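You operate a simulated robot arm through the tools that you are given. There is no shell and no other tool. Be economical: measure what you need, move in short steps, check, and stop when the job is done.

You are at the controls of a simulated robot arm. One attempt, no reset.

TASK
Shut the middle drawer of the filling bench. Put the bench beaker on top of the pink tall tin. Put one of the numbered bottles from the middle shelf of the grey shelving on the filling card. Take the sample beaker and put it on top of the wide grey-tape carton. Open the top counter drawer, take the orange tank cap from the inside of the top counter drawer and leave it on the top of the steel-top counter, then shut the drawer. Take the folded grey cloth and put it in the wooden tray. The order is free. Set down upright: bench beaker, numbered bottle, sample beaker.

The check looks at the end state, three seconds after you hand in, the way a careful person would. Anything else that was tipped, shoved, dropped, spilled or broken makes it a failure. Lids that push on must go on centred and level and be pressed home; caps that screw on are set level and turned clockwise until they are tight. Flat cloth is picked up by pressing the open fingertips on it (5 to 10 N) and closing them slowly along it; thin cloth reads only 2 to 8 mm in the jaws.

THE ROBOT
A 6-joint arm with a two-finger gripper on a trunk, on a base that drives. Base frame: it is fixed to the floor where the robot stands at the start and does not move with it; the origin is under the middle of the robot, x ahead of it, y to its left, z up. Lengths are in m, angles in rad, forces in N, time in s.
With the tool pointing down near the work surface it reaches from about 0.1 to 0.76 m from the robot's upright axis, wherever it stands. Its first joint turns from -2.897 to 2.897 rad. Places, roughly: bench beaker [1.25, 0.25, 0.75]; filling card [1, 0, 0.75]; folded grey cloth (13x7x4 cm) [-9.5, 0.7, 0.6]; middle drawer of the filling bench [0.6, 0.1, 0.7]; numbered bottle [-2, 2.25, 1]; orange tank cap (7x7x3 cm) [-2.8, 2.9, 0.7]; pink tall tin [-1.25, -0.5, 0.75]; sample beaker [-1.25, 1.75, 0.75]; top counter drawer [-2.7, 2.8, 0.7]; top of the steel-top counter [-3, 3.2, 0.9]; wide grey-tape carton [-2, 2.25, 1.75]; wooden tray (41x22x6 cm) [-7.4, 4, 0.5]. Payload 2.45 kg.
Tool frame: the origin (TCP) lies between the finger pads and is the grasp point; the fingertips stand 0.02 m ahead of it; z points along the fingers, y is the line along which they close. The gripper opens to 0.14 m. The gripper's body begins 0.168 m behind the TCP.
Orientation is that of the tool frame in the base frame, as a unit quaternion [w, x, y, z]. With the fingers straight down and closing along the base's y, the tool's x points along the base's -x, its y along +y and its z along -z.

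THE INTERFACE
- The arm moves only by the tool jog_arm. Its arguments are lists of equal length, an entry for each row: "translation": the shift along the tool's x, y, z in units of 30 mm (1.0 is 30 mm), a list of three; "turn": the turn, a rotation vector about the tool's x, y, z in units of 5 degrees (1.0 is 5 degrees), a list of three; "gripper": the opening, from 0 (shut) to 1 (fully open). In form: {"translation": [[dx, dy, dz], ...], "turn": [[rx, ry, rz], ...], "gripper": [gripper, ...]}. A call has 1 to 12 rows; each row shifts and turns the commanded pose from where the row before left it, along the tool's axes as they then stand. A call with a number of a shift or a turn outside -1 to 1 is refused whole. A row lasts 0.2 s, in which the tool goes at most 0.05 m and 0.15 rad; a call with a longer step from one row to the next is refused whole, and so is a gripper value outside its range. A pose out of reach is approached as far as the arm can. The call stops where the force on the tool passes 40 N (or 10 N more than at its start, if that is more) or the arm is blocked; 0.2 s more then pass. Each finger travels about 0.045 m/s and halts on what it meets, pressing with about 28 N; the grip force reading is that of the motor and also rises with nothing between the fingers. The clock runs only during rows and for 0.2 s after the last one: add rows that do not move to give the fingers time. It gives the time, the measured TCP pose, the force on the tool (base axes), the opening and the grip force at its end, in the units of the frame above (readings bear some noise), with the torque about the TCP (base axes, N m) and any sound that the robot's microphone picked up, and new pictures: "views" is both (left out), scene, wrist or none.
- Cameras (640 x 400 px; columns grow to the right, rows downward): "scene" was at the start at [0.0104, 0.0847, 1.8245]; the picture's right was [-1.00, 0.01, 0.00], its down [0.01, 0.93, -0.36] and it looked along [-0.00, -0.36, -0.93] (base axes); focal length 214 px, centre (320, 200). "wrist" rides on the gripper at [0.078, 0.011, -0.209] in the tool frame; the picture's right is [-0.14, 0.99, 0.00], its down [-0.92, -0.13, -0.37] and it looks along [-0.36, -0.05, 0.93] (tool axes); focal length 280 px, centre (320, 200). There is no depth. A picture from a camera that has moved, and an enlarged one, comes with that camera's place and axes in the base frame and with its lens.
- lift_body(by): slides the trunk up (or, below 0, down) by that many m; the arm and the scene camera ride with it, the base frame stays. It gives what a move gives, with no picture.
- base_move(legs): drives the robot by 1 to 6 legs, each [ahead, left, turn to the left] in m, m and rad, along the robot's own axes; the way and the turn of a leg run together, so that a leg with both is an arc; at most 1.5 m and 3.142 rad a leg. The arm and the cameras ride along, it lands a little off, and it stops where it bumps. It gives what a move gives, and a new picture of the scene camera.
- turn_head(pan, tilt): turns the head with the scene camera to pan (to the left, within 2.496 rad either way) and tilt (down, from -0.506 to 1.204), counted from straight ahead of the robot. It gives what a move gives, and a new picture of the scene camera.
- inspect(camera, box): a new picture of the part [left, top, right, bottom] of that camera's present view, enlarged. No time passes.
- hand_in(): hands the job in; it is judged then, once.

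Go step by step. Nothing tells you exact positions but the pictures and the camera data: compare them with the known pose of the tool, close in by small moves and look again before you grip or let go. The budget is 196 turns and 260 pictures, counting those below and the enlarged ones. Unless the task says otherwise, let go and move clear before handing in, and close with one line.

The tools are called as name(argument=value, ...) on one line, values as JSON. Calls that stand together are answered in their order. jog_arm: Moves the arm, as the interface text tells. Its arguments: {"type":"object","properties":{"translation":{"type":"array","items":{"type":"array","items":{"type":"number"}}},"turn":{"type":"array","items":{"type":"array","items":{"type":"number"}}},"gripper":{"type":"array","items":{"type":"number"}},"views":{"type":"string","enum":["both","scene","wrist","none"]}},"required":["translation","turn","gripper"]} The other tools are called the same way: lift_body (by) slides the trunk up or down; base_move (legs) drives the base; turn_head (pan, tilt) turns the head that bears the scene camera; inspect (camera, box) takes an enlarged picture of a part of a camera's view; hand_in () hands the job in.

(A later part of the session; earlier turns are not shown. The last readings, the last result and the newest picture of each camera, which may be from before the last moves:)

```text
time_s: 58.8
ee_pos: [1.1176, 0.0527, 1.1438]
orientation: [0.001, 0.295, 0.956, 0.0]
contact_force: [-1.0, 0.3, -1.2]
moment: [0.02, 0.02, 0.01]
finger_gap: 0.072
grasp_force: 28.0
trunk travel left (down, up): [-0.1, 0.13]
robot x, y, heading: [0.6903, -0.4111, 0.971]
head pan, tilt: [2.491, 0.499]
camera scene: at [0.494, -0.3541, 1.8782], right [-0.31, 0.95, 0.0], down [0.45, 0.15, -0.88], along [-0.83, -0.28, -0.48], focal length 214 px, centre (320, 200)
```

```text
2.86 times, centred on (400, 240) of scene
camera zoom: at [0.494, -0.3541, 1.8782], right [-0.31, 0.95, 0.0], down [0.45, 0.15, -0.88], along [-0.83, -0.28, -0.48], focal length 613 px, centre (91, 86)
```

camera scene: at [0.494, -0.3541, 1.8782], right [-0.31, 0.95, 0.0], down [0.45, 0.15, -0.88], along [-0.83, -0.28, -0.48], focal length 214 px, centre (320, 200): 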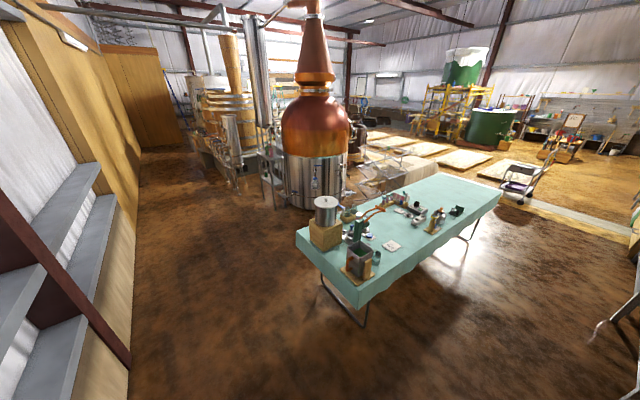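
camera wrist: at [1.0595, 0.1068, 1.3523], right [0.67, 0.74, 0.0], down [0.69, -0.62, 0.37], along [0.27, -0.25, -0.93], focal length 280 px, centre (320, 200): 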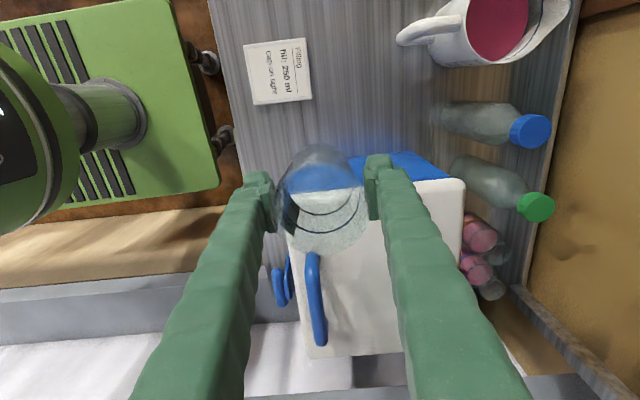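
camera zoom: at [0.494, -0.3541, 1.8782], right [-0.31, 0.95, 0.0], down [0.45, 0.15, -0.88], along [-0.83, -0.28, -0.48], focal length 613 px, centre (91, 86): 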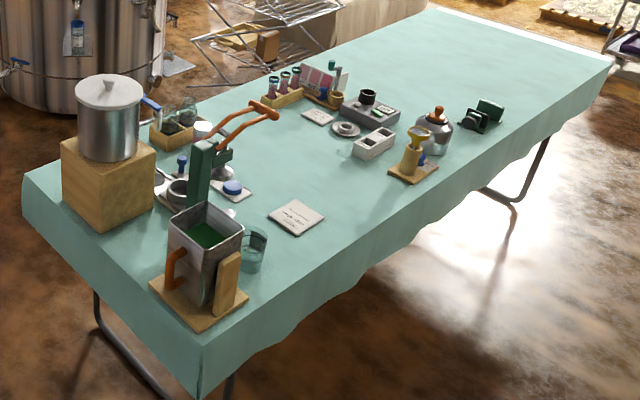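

inspect(camera="scene", box=[335, 195, 385, 235])

base_move(legs=[[-0.35, 0, 0]])

```text
10.00 times, centred on (360, 215) of scene
camera zoom: at [0.494, -0.3541, 1.8782], right [-0.31, 0.95, 0.0], down [0.45, 0.15, -0.88], along [-0.83, -0.28, -0.48], focal length 2145 px, centre (-80, 50)
```

zoom: 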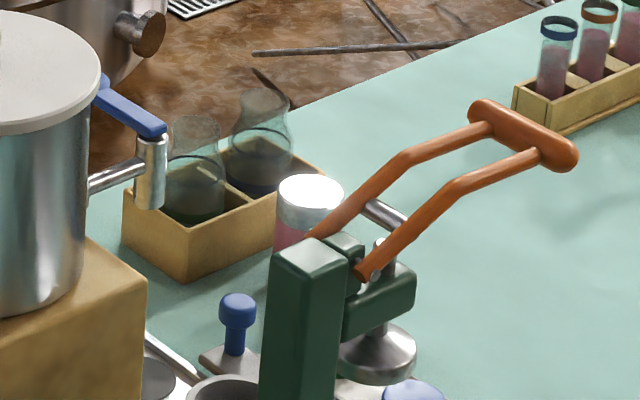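

```text
time_s: 61.0
ee_pos: [0.9221, -0.2364, 1.1438]
orientation: [0.0, 0.297, 0.955, 0.001]
contact_force: [0.2, -0.7, -0.8]
moment: [0.04, -0.05, -0.01]
finger_gap: 0.0723
grasp_force: 27.8
trunk travel left (down, up): [-0.1, 0.13]
robot x, y, heading: [0.4909, -0.7015, 0.966]
head pan, tilt: [2.491, 0.499]
camera scene: at [0.2963, -0.6423, 1.8781], right [-0.31, 0.95, 0.0], down [0.46, 0.15, -0.88], along [-0.83, -0.27, -0.48], focal length 214 px, centre (320, 200)
```

scene: 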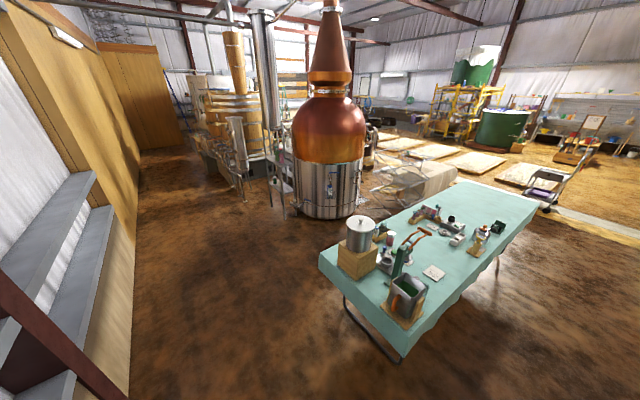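

The pink tin (white top) stands near the back edge of the teal table, at about (-1.17, -0.54). I'll tuck the hand in, then drive round behind the table.

jog_arm(translation=[[0.3, -1, -0.6], [0.3, -1, -0.6], [0.3, -1, -0.6], [0.3, -1, 0], [0.2, -1, 0], [0, -1, 0], [0, -1, 0], [0, -1, 0], [0, -1, 0], [0, 0, 0]], turn=[[0, 0, 0], [0, 0, 0], [0, 0, 0], [0, 0, 0], [0, 0, 0], [0, 0, 0], [0, 0, 0], [0, 0, 0], [0, 0, 0], [0, 0, 0]], gripper=[0.3, 0.3, 0.3, 0.3, 0.3, 0.3, 0.3, 0.3, 0.3, 0.3], views="none")

base_move(legs=[[-1.4, 0, 0], [0, 1.1, 0]])

turn_head(pan=0, tilt=0.9)

```text
time_s: 63.2
ee_pos: [0.7321, -0.4343, 1.1978]
orientation: [0.0, 0.297, 0.955, 0.0]
contact_force: [-0.5, -0.3, -1.6]
moment: [0.04, 0.03, 0.03]
finger_gap: 0.072
grasp_force: 27.9
trunk travel left (down, up): [-0.1, 0.13]
robot x, y, heading: [0.4938, -0.7012, 0.967]
head pan, tilt: [2.491, 0.499]
```

```text
time_s: 79.8
ee_pos: [-0.9719, -0.9392, 1.1976]
orientation: [0.0, 0.293, 0.956, 0.0]
contact_force: [-0.7, -0.2, -0.7]
moment: [0.04, -0.04, 0.01]
finger_gap: 0.0716
grasp_force: 28.1
trunk travel left (down, up): [-0.1, 0.13]
robot x, y, heading: [-1.2138, -1.2063, 0.974]
head pan, tilt: [2.491, 0.499]
camera scene: at [-1.4073, -1.1483, 1.8782], right [-0.32, 0.95, 0.0], down [0.45, 0.15, -0.88], along [-0.83, -0.28, -0.48], focal length 214 px, centre (320, 200)
```

scene: 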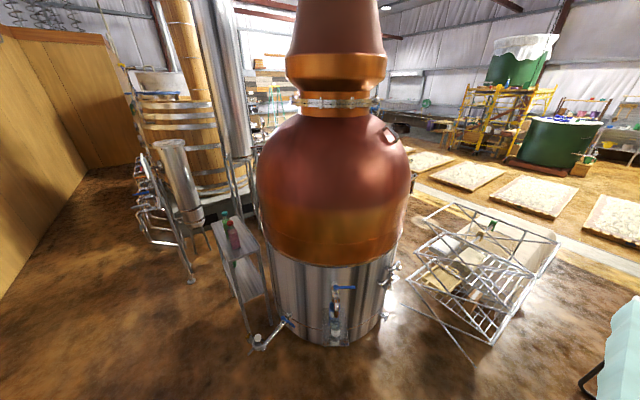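

```text
time_s: 82.0
ee_pos: [-0.9727, -0.9392, 1.1986]
orientation: [0.0, 0.293, 0.956, -0.001]
contact_force: [-0.4, -0.4, 0.8]
moment: [-0.02, 0.0, 0.0]
finger_gap: 0.0717
grasp_force: 27.7
trunk travel left (down, up): [-0.1, 0.13]
robot x, y, heading: [-1.21, -1.2074, 0.975]
head pan, tilt: [0.0, 0.901]
camera scene: at [-1.2788, -1.0567, 1.8443], right [0.83, -0.56, 0.0], down [-0.44, -0.65, -0.62], along [0.35, 0.52, -0.78], focal length 214 px, centre (320, 200)
```

scene: 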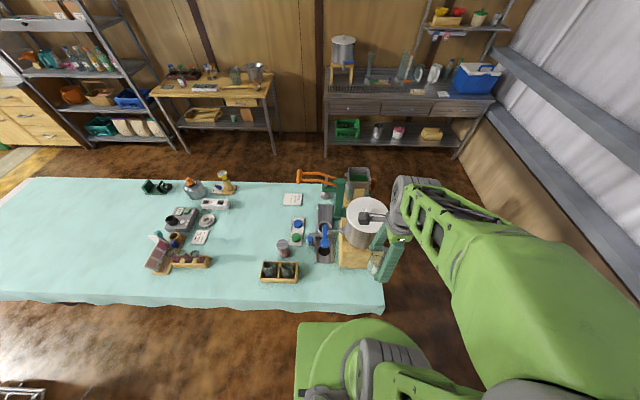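

inspect(camera="scene", box=[230, 180, 410, 300])

inspect(camera="wrist", box=[0, 0, 640, 400])

```text
3.33 times, centred on (320, 240) of scene
camera zoom: at [-1.2788, -1.0567, 1.8443], right [0.83, -0.56, 0.0], down [-0.44, -0.65, -0.62], along [0.35, 0.52, -0.78], focal length 715 px, centre (320, 67)
```

zoom: 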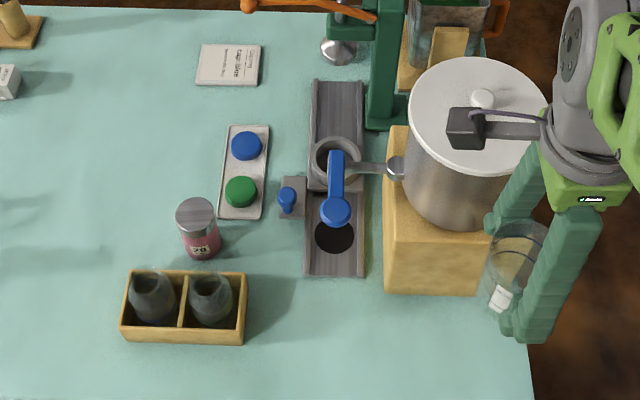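

```text
1.00 times, centred on (320, 200) of wrist (not enlarged: the box is as wide or as high as the picture)
camera zoom: at [-1.0316, -0.8851, 1.4072], right [0.67, 0.74, 0.0], down [0.69, -0.62, 0.37], along [0.27, -0.25, -0.93], focal length 280 px, centre (320, 200)
```

zoom: 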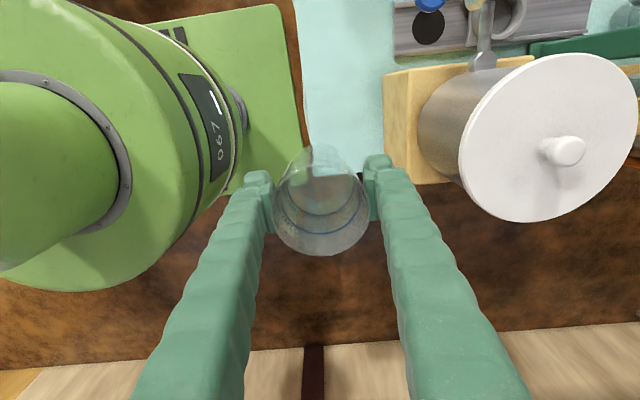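

jog_arm(translation=[[1, 0.58, 0], [1, 0.58, 0], [1, 0.58, 0], [1, 0.58, 0], [1, 0.58, 0], [1, 0.58, 0], [1, 0.58, 0], [1, 0.58, 0], [0.8, 0.58, 0], [0, 0, 0]], turn=[[0, 0, 0], [0, 0, 0], [0, 0, 0], [0, 0, 0], [0, 0, 0], [0, 0, 0], [0, 0, 0], [0, 0, 0], [0, 0, 0], [0, 0, 0]], gripper=[0.3, 0.3, 0.3, 0.3, 0.3, 0.3, 0.3, 0.3, 0.3, 0.3])

```text
time_s: 84.2
ee_pos: [-1.105, -0.6633, 1.1968]
orientation: [0.0, 0.293, 0.956, 0.001]
contact_force: [0.4, 0.4, -0.9]
moment: [-0.03, 0.02, -0.01]
finger_gap: 0.0713
grasp_force: 28.2
trunk travel left (down, up): [-0.1, 0.13]
robot x, y, heading: [-1.2099, -1.2087, 0.978]
head pan, tilt: [0.0, 0.901]
camera scene: at [-1.2787, -1.0571, 1.8443], right [0.83, -0.56, 0.0], down [-0.44, -0.65, -0.62], along [0.35, 0.52, -0.78], focal length 214 px, centre (320, 200)
camera wrist: at [-1.1639, -0.6095, 1.4057], right [0.67, 0.74, 0.0], down [0.69, -0.62, 0.37], along [0.27, -0.25, -0.93], focal length 280 px, centre (320, 200)
```

scene: 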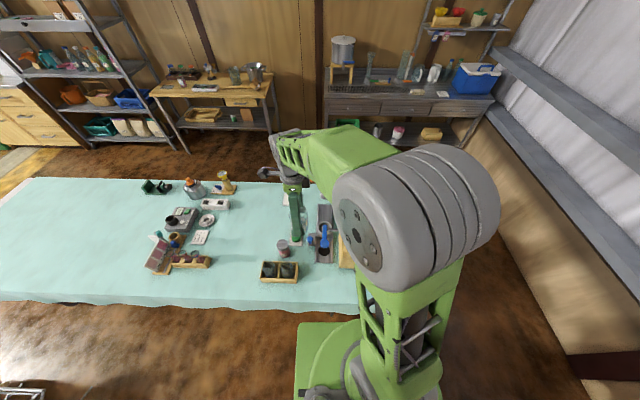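
wrist: 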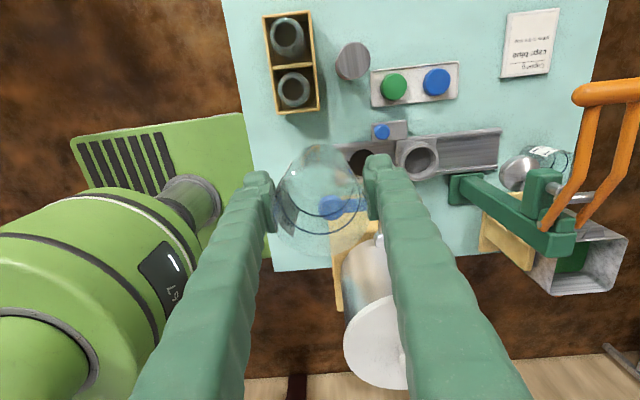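

jog_arm(translation=[[1, 0.6, 0], [1, 0.6, 0], [1, 0.6, 0], [0.76, 0.49, 0], [0, 0, 1], [0, 0, 1], [0, 0, 1], [0, 0, 1], [0, 0, 1], [0, 0, 1], [0, 0, 1], [0, 0, 0]], turn=[[0, 0, 0], [0, 0, 0], [0, 0, 0], [0, 0, 0], [0, 0, 0], [0, 0, 0], [0, 0, 0], [0, 0, 0], [0, 0, 0], [0, 0, 0], [0, 0, 0], [0, 0, 0]], gripper=[0.3, 0.3, 0.3, 0.3, 0.3, 0.3, 0.3, 0.3, 0.3, 0.3, 0.3, 0.3])

inspect(camera="scene", box=[230, 200, 330, 280])

```text
time_s: 86.8
ee_pos: [-1.1586, -0.5406, 0.9881]
orientation: [0.0, 0.293, 0.956, 0.0]
contact_force: [0.1, 0.1, -1.2]
moment: [-0.01, 0.01, 0.0]
finger_gap: 0.0715
grasp_force: 28.2
trunk travel left (down, up): [-0.1, 0.13]
robot x, y, heading: [-1.2091, -1.2074, 0.975]
head pan, tilt: [0.0, 0.901]
camera scene: at [-1.2788, -1.0568, 1.8443], right [0.83, -0.56, 0.0], down [-0.44, -0.65, -0.62], along [0.35, 0.52, -0.78], focal length 214 px, centre (320, 200)
camera wrist: at [-1.217, -0.4862, 1.1965], right [0.67, 0.74, 0.0], down [0.69, -0.62, 0.37], along [0.27, -0.25, -0.93], focal length 280 px, centre (320, 200)
```

scene: 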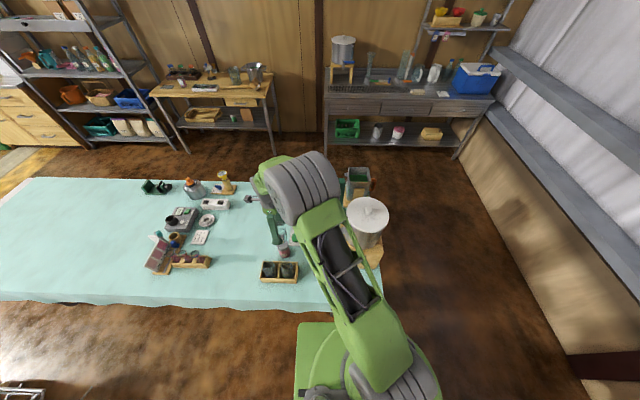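
wrist: 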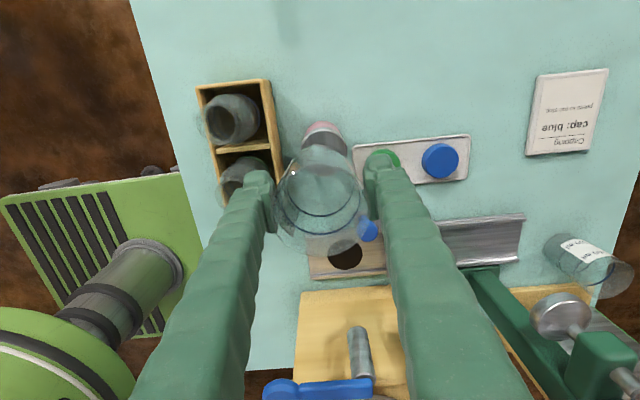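

```text
5.00 times, centred on (280, 240) of scene
camera zoom: at [-1.2788, -1.0568, 1.8443], right [0.83, -0.56, 0.0], down [-0.44, -0.65, -0.62], along [0.35, 0.52, -0.78], focal length 1072 px, centre (520, 0)
```

zoom: 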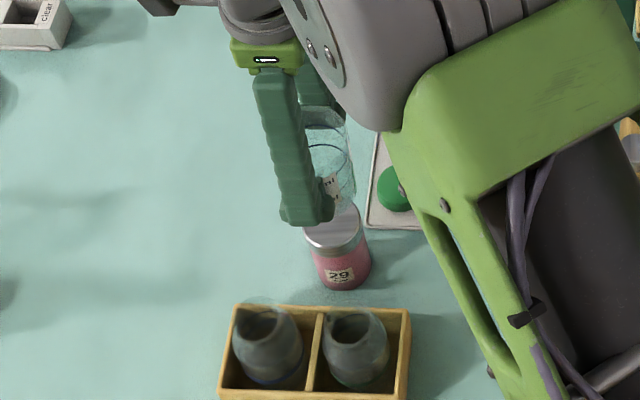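

inspect(camera="wrist", box=[250, 90, 400, 260])

```text
2.35 times, centred on (325, 175) of wrist
camera zoom: at [-1.217, -0.4862, 1.1965], right [0.67, 0.74, 0.0], down [0.69, -0.62, 0.37], along [0.27, -0.25, -0.93], focal length 660 px, centre (308, 259)
```

zoom: 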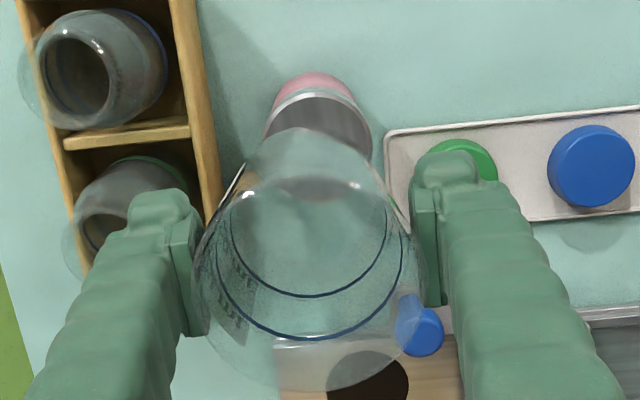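

jog_arm(translation=[[0.32, 0.22, 0], [0, 0, 0.5], [0, 0, 0.5], [0, 0, 0.3], [0, 0, 0]], turn=[[0, 0, 0], [0, 0, 0], [0, 0, 0], [0, 0, 0], [0, 0, 0]], gripper=[0.3, 0.3, 0.3, 0.3, 0.3], views="wrist")

inspect(camera="scene", box=[250, 205, 320, 265])

inspect(camera="wrist", box=[250, 90, 400, 260])

```text
time_s: 88.0
ee_pos: [-1.1638, -0.5289, 0.9486]
orientation: [0.0, 0.292, 0.956, 0.0]
contact_force: [-0.2, -0.3, 0.2]
moment: [-0.03, 0.0, 0.0]
finger_gap: 0.0717
grasp_force: 27.7
trunk travel left (down, up): [-0.1, 0.13]
robot x, y, heading: [-1.2116, -1.2074, 0.976]
head pan, tilt: [0.0, 0.901]
camera wrist: at [-1.2223, -0.476, 1.1577], right [0.67, 0.74, 0.0], down [0.69, -0.62, 0.37], along [0.27, -0.25, -0.93], focal length 280 px, centre (320, 200)
```

wrist: 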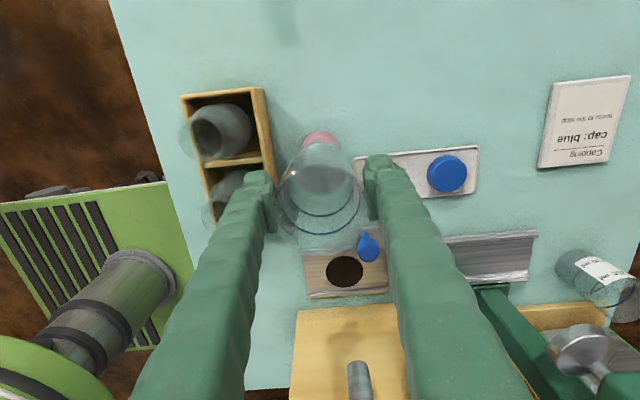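

```text
6.67 times, centred on (285, 235) of scene
camera zoom: at [-1.2788, -1.0567, 1.8443], right [0.83, -0.56, 0.0], down [-0.44, -0.65, -0.62], along [0.35, 0.51, -0.78], focal length 1430 px, centre (553, -33)
```

zoom: 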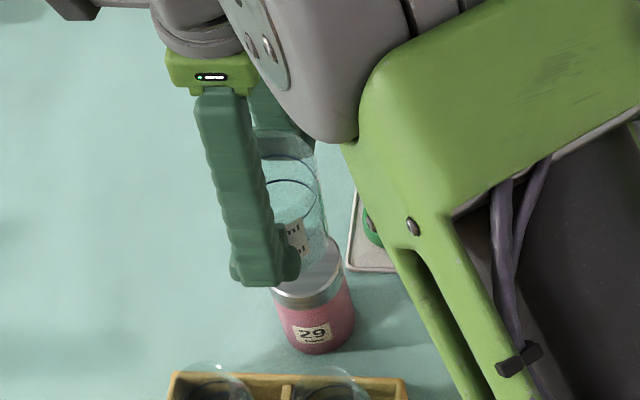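

```text
2.35 times, centred on (325, 175) of wrist
camera zoom: at [-1.2223, -0.476, 1.1577], right [0.67, 0.74, 0.0], down [0.69, -0.62, 0.37], along [0.27, -0.25, -0.93], focal length 660 px, centre (308, 259)
```

zoom: 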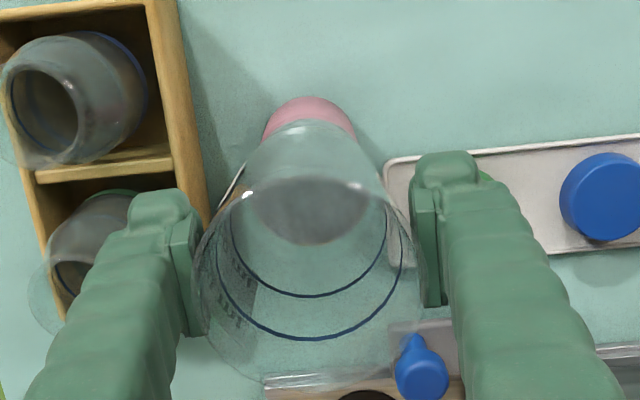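

jog_arm(translation=[[-0.13, -0.05, 0.3], [0, 0, 0.4], [0, 0, 0.3], [0, 0, 0]], turn=[[0, 0, 0], [0, 0, 0], [0, 0, 0], [0, 0, 0]], gripper=[0.3, 0.3, 0.3, 0.3], views="none")

inspect(camera="scene", box=[250, 205, 320, 265])

inspect(camera="wrist", box=[250, 90, 400, 260])

```text
time_s: 89.0
ee_pos: [-1.1614, -0.5326, 0.9192]
orientation: [0.0, 0.293, 0.956, 0.0]
contact_force: [-1.0, 0.6, -1.1]
moment: [-0.01, -0.01, 0.01]
finger_gap: 0.0716
grasp_force: 28.0
trunk travel left (down, up): [-0.1, 0.13]
robot x, y, heading: [-1.2113, -1.2071, 0.981]
head pan, tilt: [0.0, 0.901]
```

```text
6.67 times, centred on (285, 235) of scene
camera zoom: at [-1.2788, -1.0567, 1.8443], right [0.83, -0.56, 0.0], down [-0.44, -0.65, -0.62], along [0.35, 0.51, -0.78], focal length 1430 px, centre (553, -33)
```

zoom: 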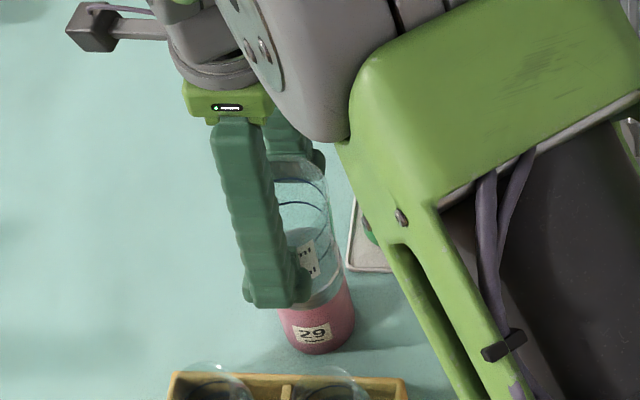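

```text
2.35 times, centred on (325, 175) of wrist
camera zoom: at [-1.22, -0.4799, 1.1279], right [0.67, 0.74, 0.0], down [0.69, -0.62, 0.37], along [0.27, -0.25, -0.93], focal length 660 px, centre (308, 259)
```

zoom: 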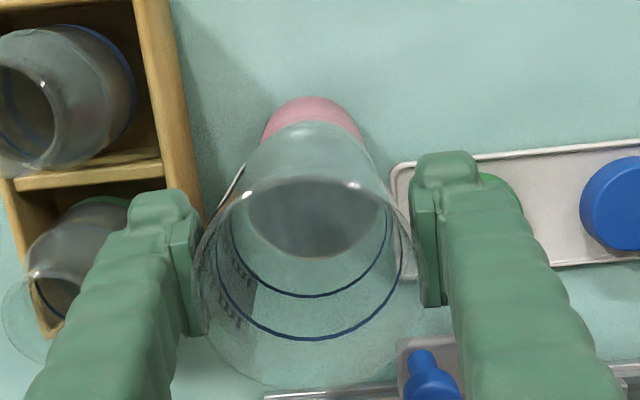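

jog_arm(translation=[[0, 0, 0.15], [0, 0, 0.15], [0, 0, 0]], turn=[[0, 0, 0], [0, 0, 0], [0, 0, 0]], gripper=[0.3, 0.3, 0.3], views="none")

jog_arm(translation=[[0, 0, 0.1], [0, 0, 0.1], [0, 0, 0]], turn=[[0, 0, 0], [0, 0, 0], [0, 0, 0]], gripper=[0.3, 0.3, 0.3], views="none")

```text
time_s: 89.8
ee_pos: [-1.1618, -0.5319, 0.9102]
orientation: [-0.001, 0.292, 0.956, 0.002]
contact_force: [-1.6, 0.8, 20.0]
moment: [0.07, 0.0, 0.01]
finger_gap: 0.0705
grasp_force: 27.9
trunk travel left (down, up): [-0.1, 0.13]
robot x, y, heading: [-1.2121, -1.2026, 0.982]
head pan, tilt: [0.0, 0.901]
```

```text
time_s: 90.6
ee_pos: [-1.1611, -0.5346, 0.9057]
orientation: [0.0, 0.291, 0.957, 0.001]
contact_force: [0.0, 1.3, 20.5]
moment: [-0.05, -0.06, 0.02]
finger_gap: 0.0696
grasp_force: 28.0
trunk travel left (down, up): [-0.1, 0.13]
robot x, y, heading: [-1.2139, -1.2086, 0.975]
head pan, tilt: [0.0, 0.901]
```

Contact made at 20 N. I'll check the seating before opening.

jog_arm(translation=[[0, 0, -0.1], [0, 0, 0]], turn=[[0, 0, 0], [0, 0, 0]], gripper=[0.3, 0.3], views="none")

inspect(camera="scene", box=[250, 205, 320, 265])

inspect(camera="wrist", box=[250, 90, 400, 260])

```text
time_s: 91.2
ee_pos: [-1.161, -0.5361, 0.9052]
orientation: [0.001, 0.293, 0.956, -0.001]
contact_force: [-0.6, -0.9, 0.3]
moment: [0.0, 0.02, 0.01]
finger_gap: 0.0697
grasp_force: 28.2
trunk travel left (down, up): [-0.1, 0.13]
robot x, y, heading: [-1.2163, -1.2064, 0.98]
head pan, tilt: [0.0, 0.901]
```

```text
6.67 times, centred on (285, 235) of scene
camera zoom: at [-1.2788, -1.0567, 1.8441], right [0.83, -0.56, 0.0], down [-0.44, -0.65, -0.62], along [0.35, 0.51, -0.78], focal length 1430 px, centre (553, -33)
```

zoom: 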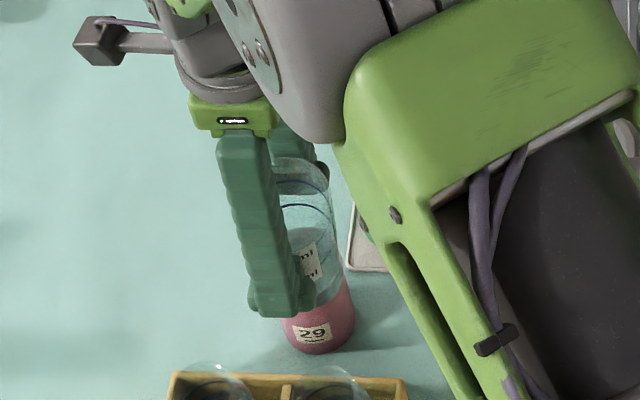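

```text
2.35 times, centred on (325, 175) of wrist
camera zoom: at [-1.2196, -0.4814, 1.1143], right [0.67, 0.74, 0.0], down [0.69, -0.62, 0.37], along [0.27, -0.25, -0.93], focal length 660 px, centre (308, 259)
```

zoom: 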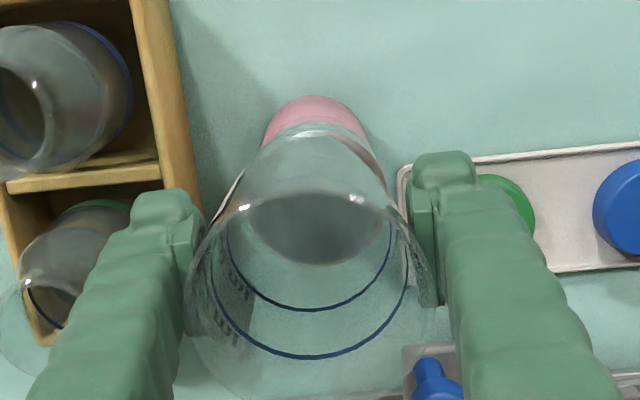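

jog_arm(translation=[[0, 0, 0], [0, 0, 0], [0, 0, 0], [0, 0, 0], [0, 0, 0]], turn=[[0, 0, 0], [0, 0, 0], [0, 0, 0], [0, 0, 0], [0, 0, 0]], gripper=[0.52, 0.55, 0.6, 0.65, 0.72], views="wrist")

jog_arm(translation=[[0, 0, -0.3], [0, 0, -0.6], [0, 0, -1], [0, 0, -1], [0, 0, -1], [0, 0, -1], [0, 0, -1], [0, 0, -1], [0, 0, -1], [0, 0, -1], [0, 0, 0]], turn=[[0, 0, 0], [0, 0, 0], [0, 0, 0], [0, 0, 0], [0, 0, 0], [0, 0, 0], [0, 0, 0], [0, 0, 0], [0, 0, 0], [0, 0, 0], [0, 0, 0]], gripper=[0.8, 0.8, 0.8, 0.8, 0.8, 0.8, 0.8, 0.8, 0.8, 0.8, 0.8])

inspect(camera="scene", box=[250, 205, 320, 265])

```text
time_s: 92.4
ee_pos: [-1.1615, -0.5339, 0.9064]
orientation: [0.0, 0.292, 0.956, 0.0]
contact_force: [-0.4, 0.1, 0.5]
moment: [0.01, -0.03, -0.02]
finger_gap: 0.1009
grasp_force: 0.1
trunk travel left (down, up): [-0.1, 0.13]
robot x, y, heading: [-1.2078, -1.2081, 0.977]
head pan, tilt: [0.0, 0.901]
camera wrist: at [-1.2196, -0.4805, 1.116], right [0.67, 0.74, 0.0], down [0.69, -0.62, 0.37], along [0.27, -0.25, -0.93], focal length 280 px, centre (320, 200)
```

wrist: 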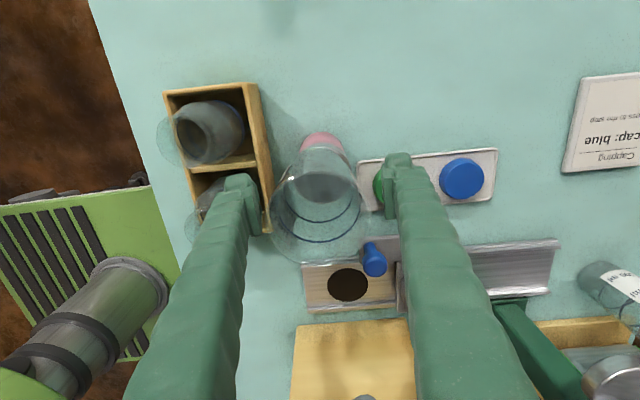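

```text
time_s: 94.8
ee_pos: [-1.161, -0.5325, 1.1742]
orientation: [0.0, 0.293, 0.956, 0.001]
contact_force: [-0.2, 0.2, 0.0]
moment: [-0.02, -0.02, 0.0]
finger_gap: 0.1119
grasp_force: 0.1
trunk travel left (down, up): [-0.1, 0.13]
robot x, y, heading: [-1.2111, -1.2029, 0.977]
head pan, tilt: [0.0, 0.901]
camera scene: at [-1.2788, -1.0565, 1.8442], right [0.83, -0.56, 0.0], down [-0.44, -0.65, -0.62], along [0.35, 0.51, -0.78], focal length 214 px, centre (320, 200)
camera wrist: at [-1.2188, -0.4791, 1.3832], right [0.67, 0.74, 0.0], down [0.69, -0.62, 0.37], along [0.27, -0.25, -0.93], focal length 280 px, centre (320, 200)
```

scene: 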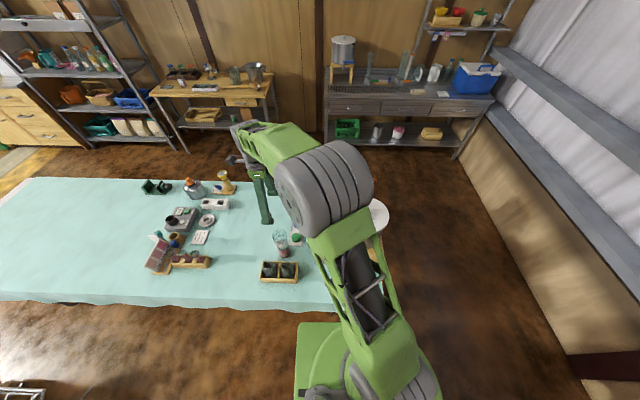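
wrist: 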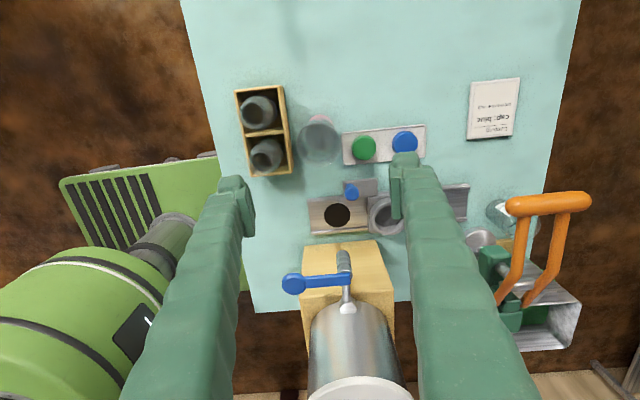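

```text
6.67 times, centred on (285, 235) of scene
camera zoom: at [-1.2788, -1.0565, 1.8442], right [0.83, -0.56, 0.0], down [-0.44, -0.65, -0.62], along [0.35, 0.51, -0.78], focal length 1430 px, centre (553, -33)
```

zoom: 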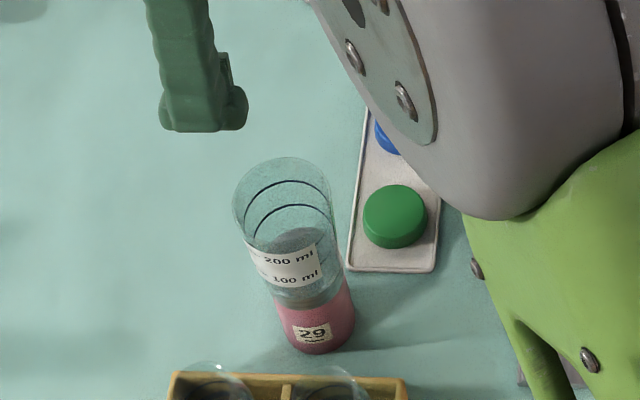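

The bench beaker stands on the tin. I'll tuck the arm in and drive round to the aisle in front of the wooden table.

jog_arm(translation=[[-0.58, -1, -0.2], [-0.58, -1, -0.2], [-0.58, -1, -0.2], [-0.58, -1, -0.2], [-0.58, -1, 0], [-0.58, -1, 0], [-0.58, -1, 0], [-0.58, -1, 0], [-0.58, -1, 0], [-0.5, -1, 0], [0, 0, 0]], turn=[[0, 0, 0], [0, 0, 0], [0, 0, 0], [0, 0, 0], [0, 0, 0], [0, 0, 0], [0, 0, 0], [0, 0, 0], [0, 0, 0], [0, 0, 0], [0, 0, 0]], gripper=[0.8, 0.8, 0.8, 0.8, 0.8, 0.8, 0.8, 0.8, 0.8, 0.8, 0.8], views="none")

base_move(legs=[[0, -1.15, 0], [1.45, 0, 0], [0.2, 0, 0]])

turn_head(pan=1.2, tilt=0.6)

```text
time_s: 97.2
ee_pos: [-1.1869, -0.8774, 1.1958]
orientation: [0.0, 0.292, 0.956, 0.0]
contact_force: [0.6, -0.8, -1.0]
moment: [0.0, -0.04, -0.02]
finger_gap: 0.1121
grasp_force: 0.1
trunk travel left (down, up): [-0.1, 0.13]
robot x, y, heading: [-1.2154, -1.2089, 0.979]
head pan, tilt: [0.0, 0.901]
```

```text
time_s: 115.6
ee_pos: [0.647, -0.1318, 1.1966]
orientation: [0.0, 0.274, 0.962, -0.001]
contact_force: [0.5, 0.7, -0.4]
moment: [-0.06, 0.04, 0.01]
finger_gap: 0.1118
grasp_force: 0.0
trunk travel left (down, up): [-0.1, 0.13]
robot x, y, heading: [0.6332, -0.466, 1.011]
head pan, tilt: [0.0, 0.901]
camera scene: at [0.5632, -0.3134, 1.8442], right [0.85, -0.53, 0.0], down [-0.41, -0.67, -0.62], along [0.33, 0.53, -0.78], focal length 214 px, centre (320, 200)
```

scene: 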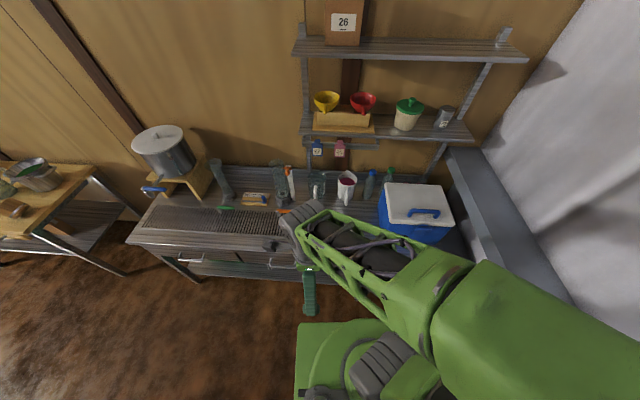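

```text
time_s: 117.0
ee_pos: [0.6472, -0.1328, 1.1975]
orientation: [0.0, 0.274, 0.962, -0.001]
contact_force: [0.4, 0.4, -0.5]
moment: [-0.01, 0.0, 0.03]
finger_gap: 0.112
grasp_force: 0.1
trunk travel left (down, up): [-0.1, 0.13]
robot x, y, heading: [0.6356, -0.4642, 1.015]
head pan, tilt: [1.201, 0.6]
camera scene: at [0.4696, -0.3082, 1.8691], right [0.8, 0.6, 0.0], down [0.34, -0.45, -0.82], along [-0.5, 0.66, -0.57], focal length 214 px, centre (320, 200)
```

scene: 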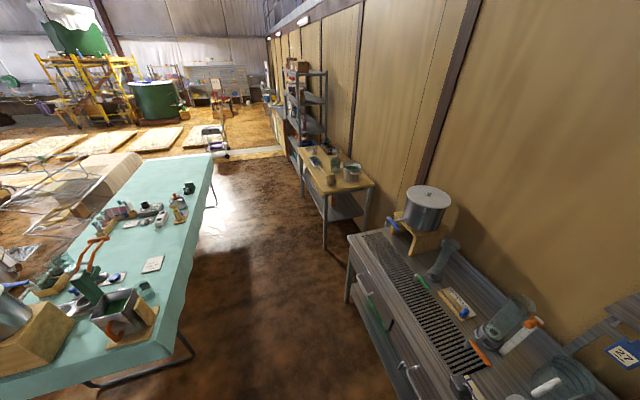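

base_move(legs=[[0, 0, -0.035], [0, 1.4, 0], [0, 1.2, 0]])

turn_head(pan=0, tilt=0.7)

```text
time_s: 139.9
ee_pos: [-1.4278, 1.3459, 1.1982]
orientation: [0.001, 0.312, 0.95, 0.0]
contact_force: [0.0, 0.1, 0.0]
moment: [-0.02, -0.03, -0.03]
finger_gap: 0.1122
grasp_force: 0.1
trunk travel left (down, up): [-0.1, 0.13]
robot x, y, heading: [-1.4682, 1.0195, 0.935]
head pan, tilt: [1.201, 0.6]
camera scene: at [-1.6198, 1.1839, 1.8691], right [0.84, 0.54, 0.0], down [0.3, -0.48, -0.83], along [-0.44, 0.7, -0.56], focal length 214 px, centre (320, 200)
```

scene: 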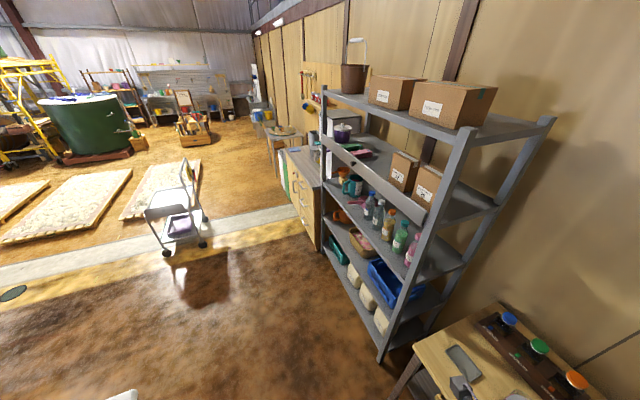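

```text
time_s: 141.3
ee_pos: [-1.4282, 1.3459, 1.1977]
orientation: [0.0, 0.312, 0.95, 0.0]
contact_force: [-0.2, -0.3, -0.2]
moment: [0.01, -0.01, -0.02]
finger_gap: 0.1121
grasp_force: 0.0
trunk travel left (down, up): [-0.1, 0.13]
robot x, y, heading: [-1.4647, 1.0171, 0.937]
head pan, tilt: [0.0, 0.7]
camera scene: at [-1.522, 1.1777, 1.8605], right [0.81, -0.59, 0.0], down [-0.38, -0.52, -0.77], along [0.45, 0.62, -0.64], focal length 214 px, centre (320, 200)
```

scene: 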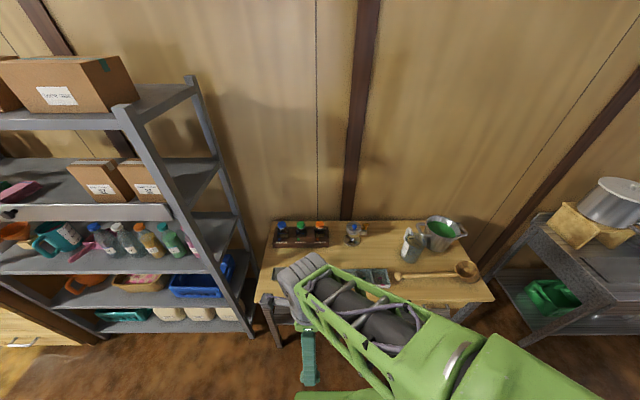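

inspect(camera="scene", box=[250, 200, 500, 320])

inspect(camera="scene", box=[0, 40, 260, 280])

```text
2.56 times, centred on (375, 260) of scene
camera zoom: at [-1.522, 1.1777, 1.8605], right [0.81, -0.59, 0.0], down [-0.38, -0.52, -0.77], along [0.45, 0.62, -0.64], focal length 549 px, centre (179, 46)
```

zoom: 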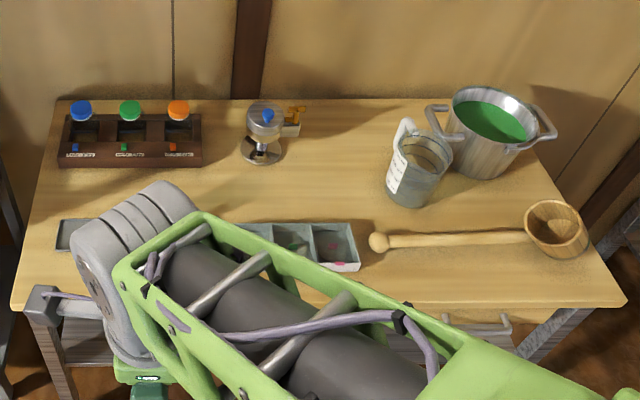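

```text
1.67 times, centred on (130, 160) of scene
camera zoom: at [-1.522, 1.1777, 1.8605], right [0.81, -0.59, 0.0], down [-0.38, -0.52, -0.77], along [0.45, 0.62, -0.64], focal length 358 px, centre (637, 267)
```

zoom: 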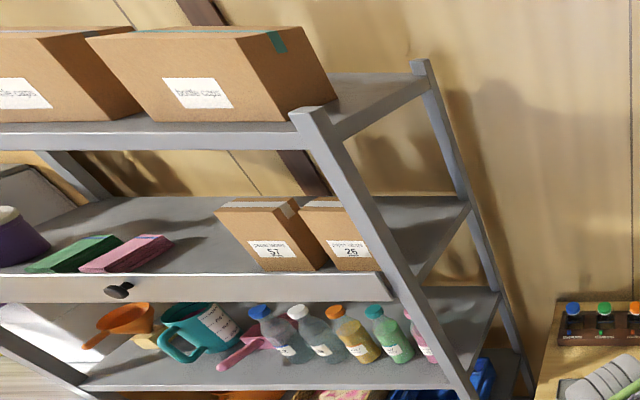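

inspect(camera="wrist", box=[0, 0, 640, 400])

turn_head(pan=-0.5, tilt=0.9)

```text
1.00 times, centred on (320, 200) of wrist (not enlarged: the box is as wide or as high as the picture)
camera zoom: at [-1.4846, 1.4009, 1.4066], right [0.7, 0.72, 0.0], down [0.67, -0.65, 0.37], along [0.26, -0.26, -0.93], focal length 280 px, centre (320, 200)
```

zoom: 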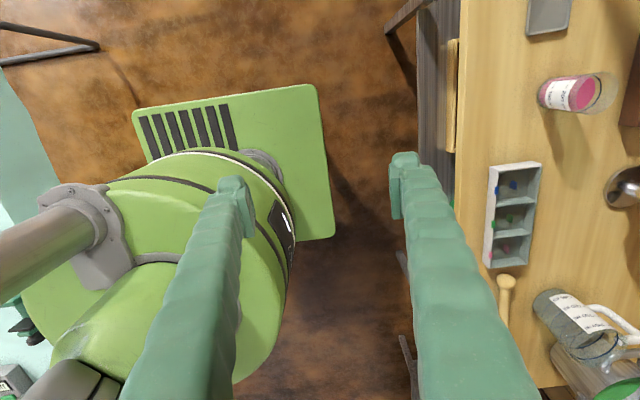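

```text
time_s: 142.3
ee_pos: [-1.4278, 1.3455, 1.1971]
orientation: [0.0, 0.312, 0.95, 0.0]
contact_force: [-0.6, -0.4, 0.2]
moment: [-0.01, -0.01, 0.01]
finger_gap: 0.112
grasp_force: 0.2
trunk travel left (down, up): [-0.1, 0.13]
robot x, y, heading: [-1.4668, 1.0177, 0.934]
head pan, tilt: [-0.499, 0.901]
camera scene: at [-1.5039, 1.1413, 1.8443], right [0.42, -0.91, 0.0], down [-0.71, -0.33, -0.62], along [0.56, 0.26, -0.78], focal length 214 px, centre (320, 200)
```

scene: 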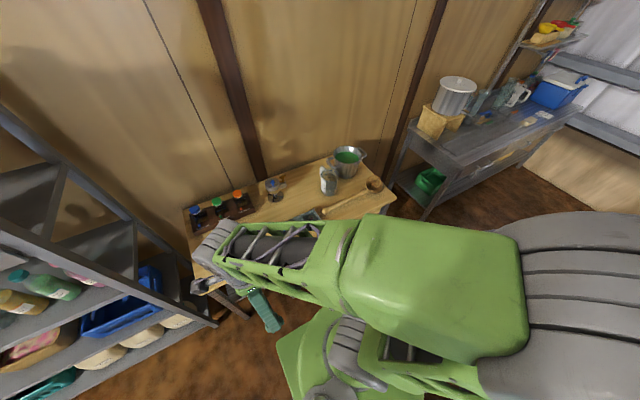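

inspect(camera="wrist", box=[500, 0, 640, 160])

```text
2.50 times, centred on (570, 80) of wrist
camera zoom: at [-1.4846, 1.4009, 1.4066], right [0.7, 0.72, 0.0], down [0.67, -0.65, 0.37], along [0.26, -0.26, -0.93], focal length 701 px, centre (-305, 500)
```

zoom: 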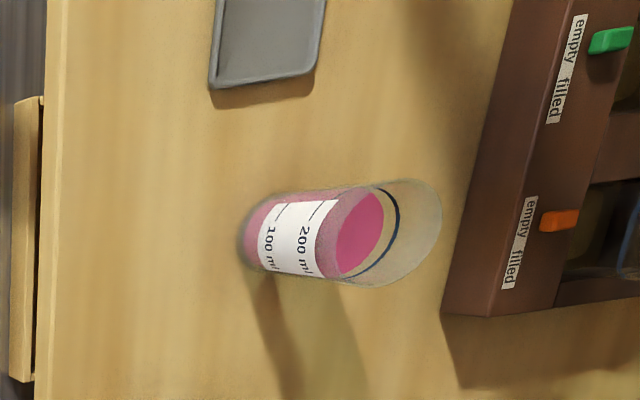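

The sample beaker (pink liquid, about 200 ml) stands on the wooden table near (-1.12, 1.77), so I must keep it upright. I'll drive closer.

base_move(legs=[[0, 0.12, 0.03], [0.17, 0, 0]])

inspect(camera="wrist", box=[0, 0, 640, 400])

```text
time_s: 145.1
ee_pos: [-1.4384, 1.5574, 1.1977]
orientation: [-0.001, 0.299, 0.954, -0.002]
contact_force: [0.3, -0.2, 0.3]
moment: [-0.05, 0.02, -0.01]
finger_gap: 0.1123
grasp_force: 0.0
trunk travel left (down, up): [-0.1, 0.13]
robot x, y, heading: [-1.4643, 1.2256, 0.962]
head pan, tilt: [-0.499, 0.901]
camera scene: at [-1.5069, 1.3513, 1.8442], right [0.45, -0.89, 0.0], down [-0.7, -0.35, -0.62], along [0.55, 0.28, -0.78], focal length 214 px, centre (320, 200)
```

scene: 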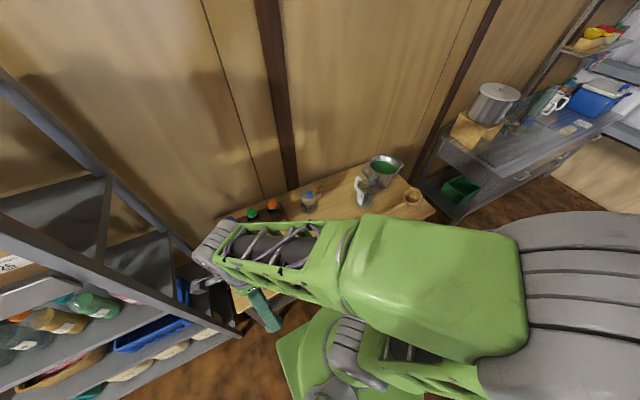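

```text
1.00 times, centred on (320, 200) of wrist (not enlarged: the box is as wide or as high as the picture)
camera zoom: at [-1.4951, 1.6111, 1.4063], right [0.68, 0.74, 0.0], down [0.68, -0.63, 0.37], along [0.27, -0.25, -0.93], focal length 280 px, centre (320, 200)
```

zoom: 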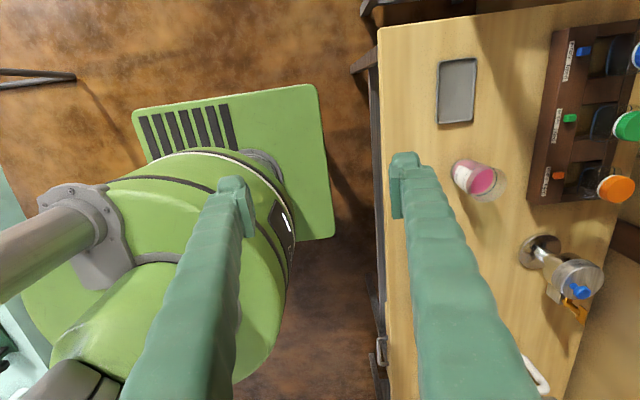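

The sample beaker is at about (-1.16, 1.73) on a table at z about 0.78, and the carton is high. I'll therefore grasp it from the front with the tool tilted about 35° below horizontal; first I yaw the tool.

jog_arm(translation=[[0, 0, 0], [0, 0, 0], [0, 0, 0], [0, 0, 0], [0, 0, 0], [0, 0, 0], [0, 0, 0], [0, 0, 0], [0, 0, 0], [0, 0, 0], [0, 0, 0], [0, 0, 0]], turn=[[0, 0, -1], [0, 0, -1], [0, 0, -1], [0, 0, -1], [0, 0, -1], [0, 0, -1], [0, 0, -1], [0, 0, -1], [0, 0, -1], [0, 0, -1], [0, 0, -1], [0, 0, -1]], gripper=[0.9, 0.9, 0.9, 0.9, 0.9, 0.9, 0.9, 0.9, 0.9, 0.9, 0.9, 0.9], views="none")

jog_arm(translation=[[0, 0, 0], [0, 0, 0], [0, 0, 0], [0, 0, 0], [0, 0, 0], [0, 0, 0], [0, 0, 0], [0, 0, 0]], turn=[[0, 0, -1], [0, 0, -1], [0, 0, -1], [0, 0, -1], [0, 0, -1], [0, 0, -1], [0, 0, -0.8], [0, 0, 0]], gripper=[0.9, 0.9, 0.9, 0.9, 0.9, 0.9, 0.9, 0.9], views="none")

jog_arm(translation=[[-1, 0, 0], [-1, 0, 0], [-1, 0, 0], [-1, 0, 0], [0, 0, 0], [0, 0, 0], [0, 0, 0], [0, 0, 0]], turn=[[0, 0, 0], [0, 0, 0], [0, 0, 0], [0, 0, 0], [0, -1, 0], [0, -1, 0], [0, -1, 0], [0, -1, 0]], gripper=[0.9, 0.9, 0.9, 0.9, 0.9, 0.9, 0.9, 0.9], views="wrist")

```text
time_s: 147.7
ee_pos: [-1.4374, 1.5549, 1.1965]
orientation: [0.0, -0.218, 0.976, 0.0]
contact_force: [0.7, 0.5, 0.2]
moment: [-0.01, -0.01, -0.01]
finger_gap: 0.1261
grasp_force: 0.1
trunk travel left (down, up): [-0.1, 0.13]
robot x, y, heading: [-1.4697, 1.2302, 0.964]
head pan, tilt: [-0.499, 0.901]
```

```text
time_s: 149.5
ee_pos: [-1.4369, 1.5558, 1.1979]
orientation: [0.0, -0.495, 0.869, 0.0]
contact_force: [-0.3, 0.2, -0.1]
moment: [-0.01, -0.01, 0.0]
finger_gap: 0.1261
grasp_force: 0.0
trunk travel left (down, up): [-0.1, 0.13]
robot x, y, heading: [-1.4674, 1.2248, 0.964]
head pan, tilt: [-0.499, 0.901]
```

```text
time_s: 151.3
ee_pos: [-1.3768, 1.6586, 1.1972]
orientation: [0.152, -0.486, 0.857, 0.085]
contact_force: [0.3, 0.6, 0.6]
moment: [0.05, 0.02, -0.01]
finger_gap: 0.126
grasp_force: 0.1
trunk travel left (down, up): [-0.1, 0.13]
robot x, y, heading: [-1.4672, 1.2272, 0.964]
head pan, tilt: [-0.499, 0.901]
camera wrist: at [-1.4597, 1.5401, 1.3673], right [-0.79, 0.62, 0.05], down [0.49, 0.57, 0.66], along [0.38, 0.54, -0.75], focal length 280 px, centre (320, 200)
```

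wrist: 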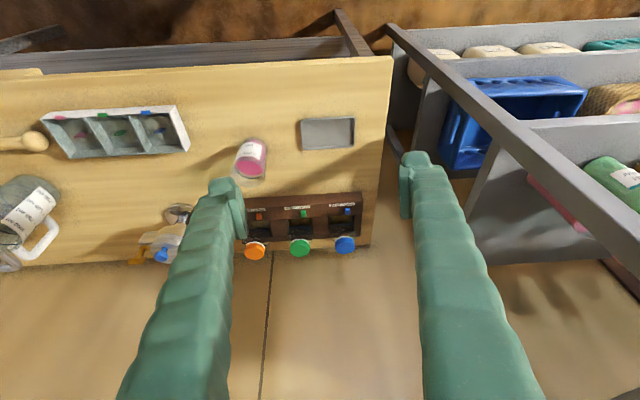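

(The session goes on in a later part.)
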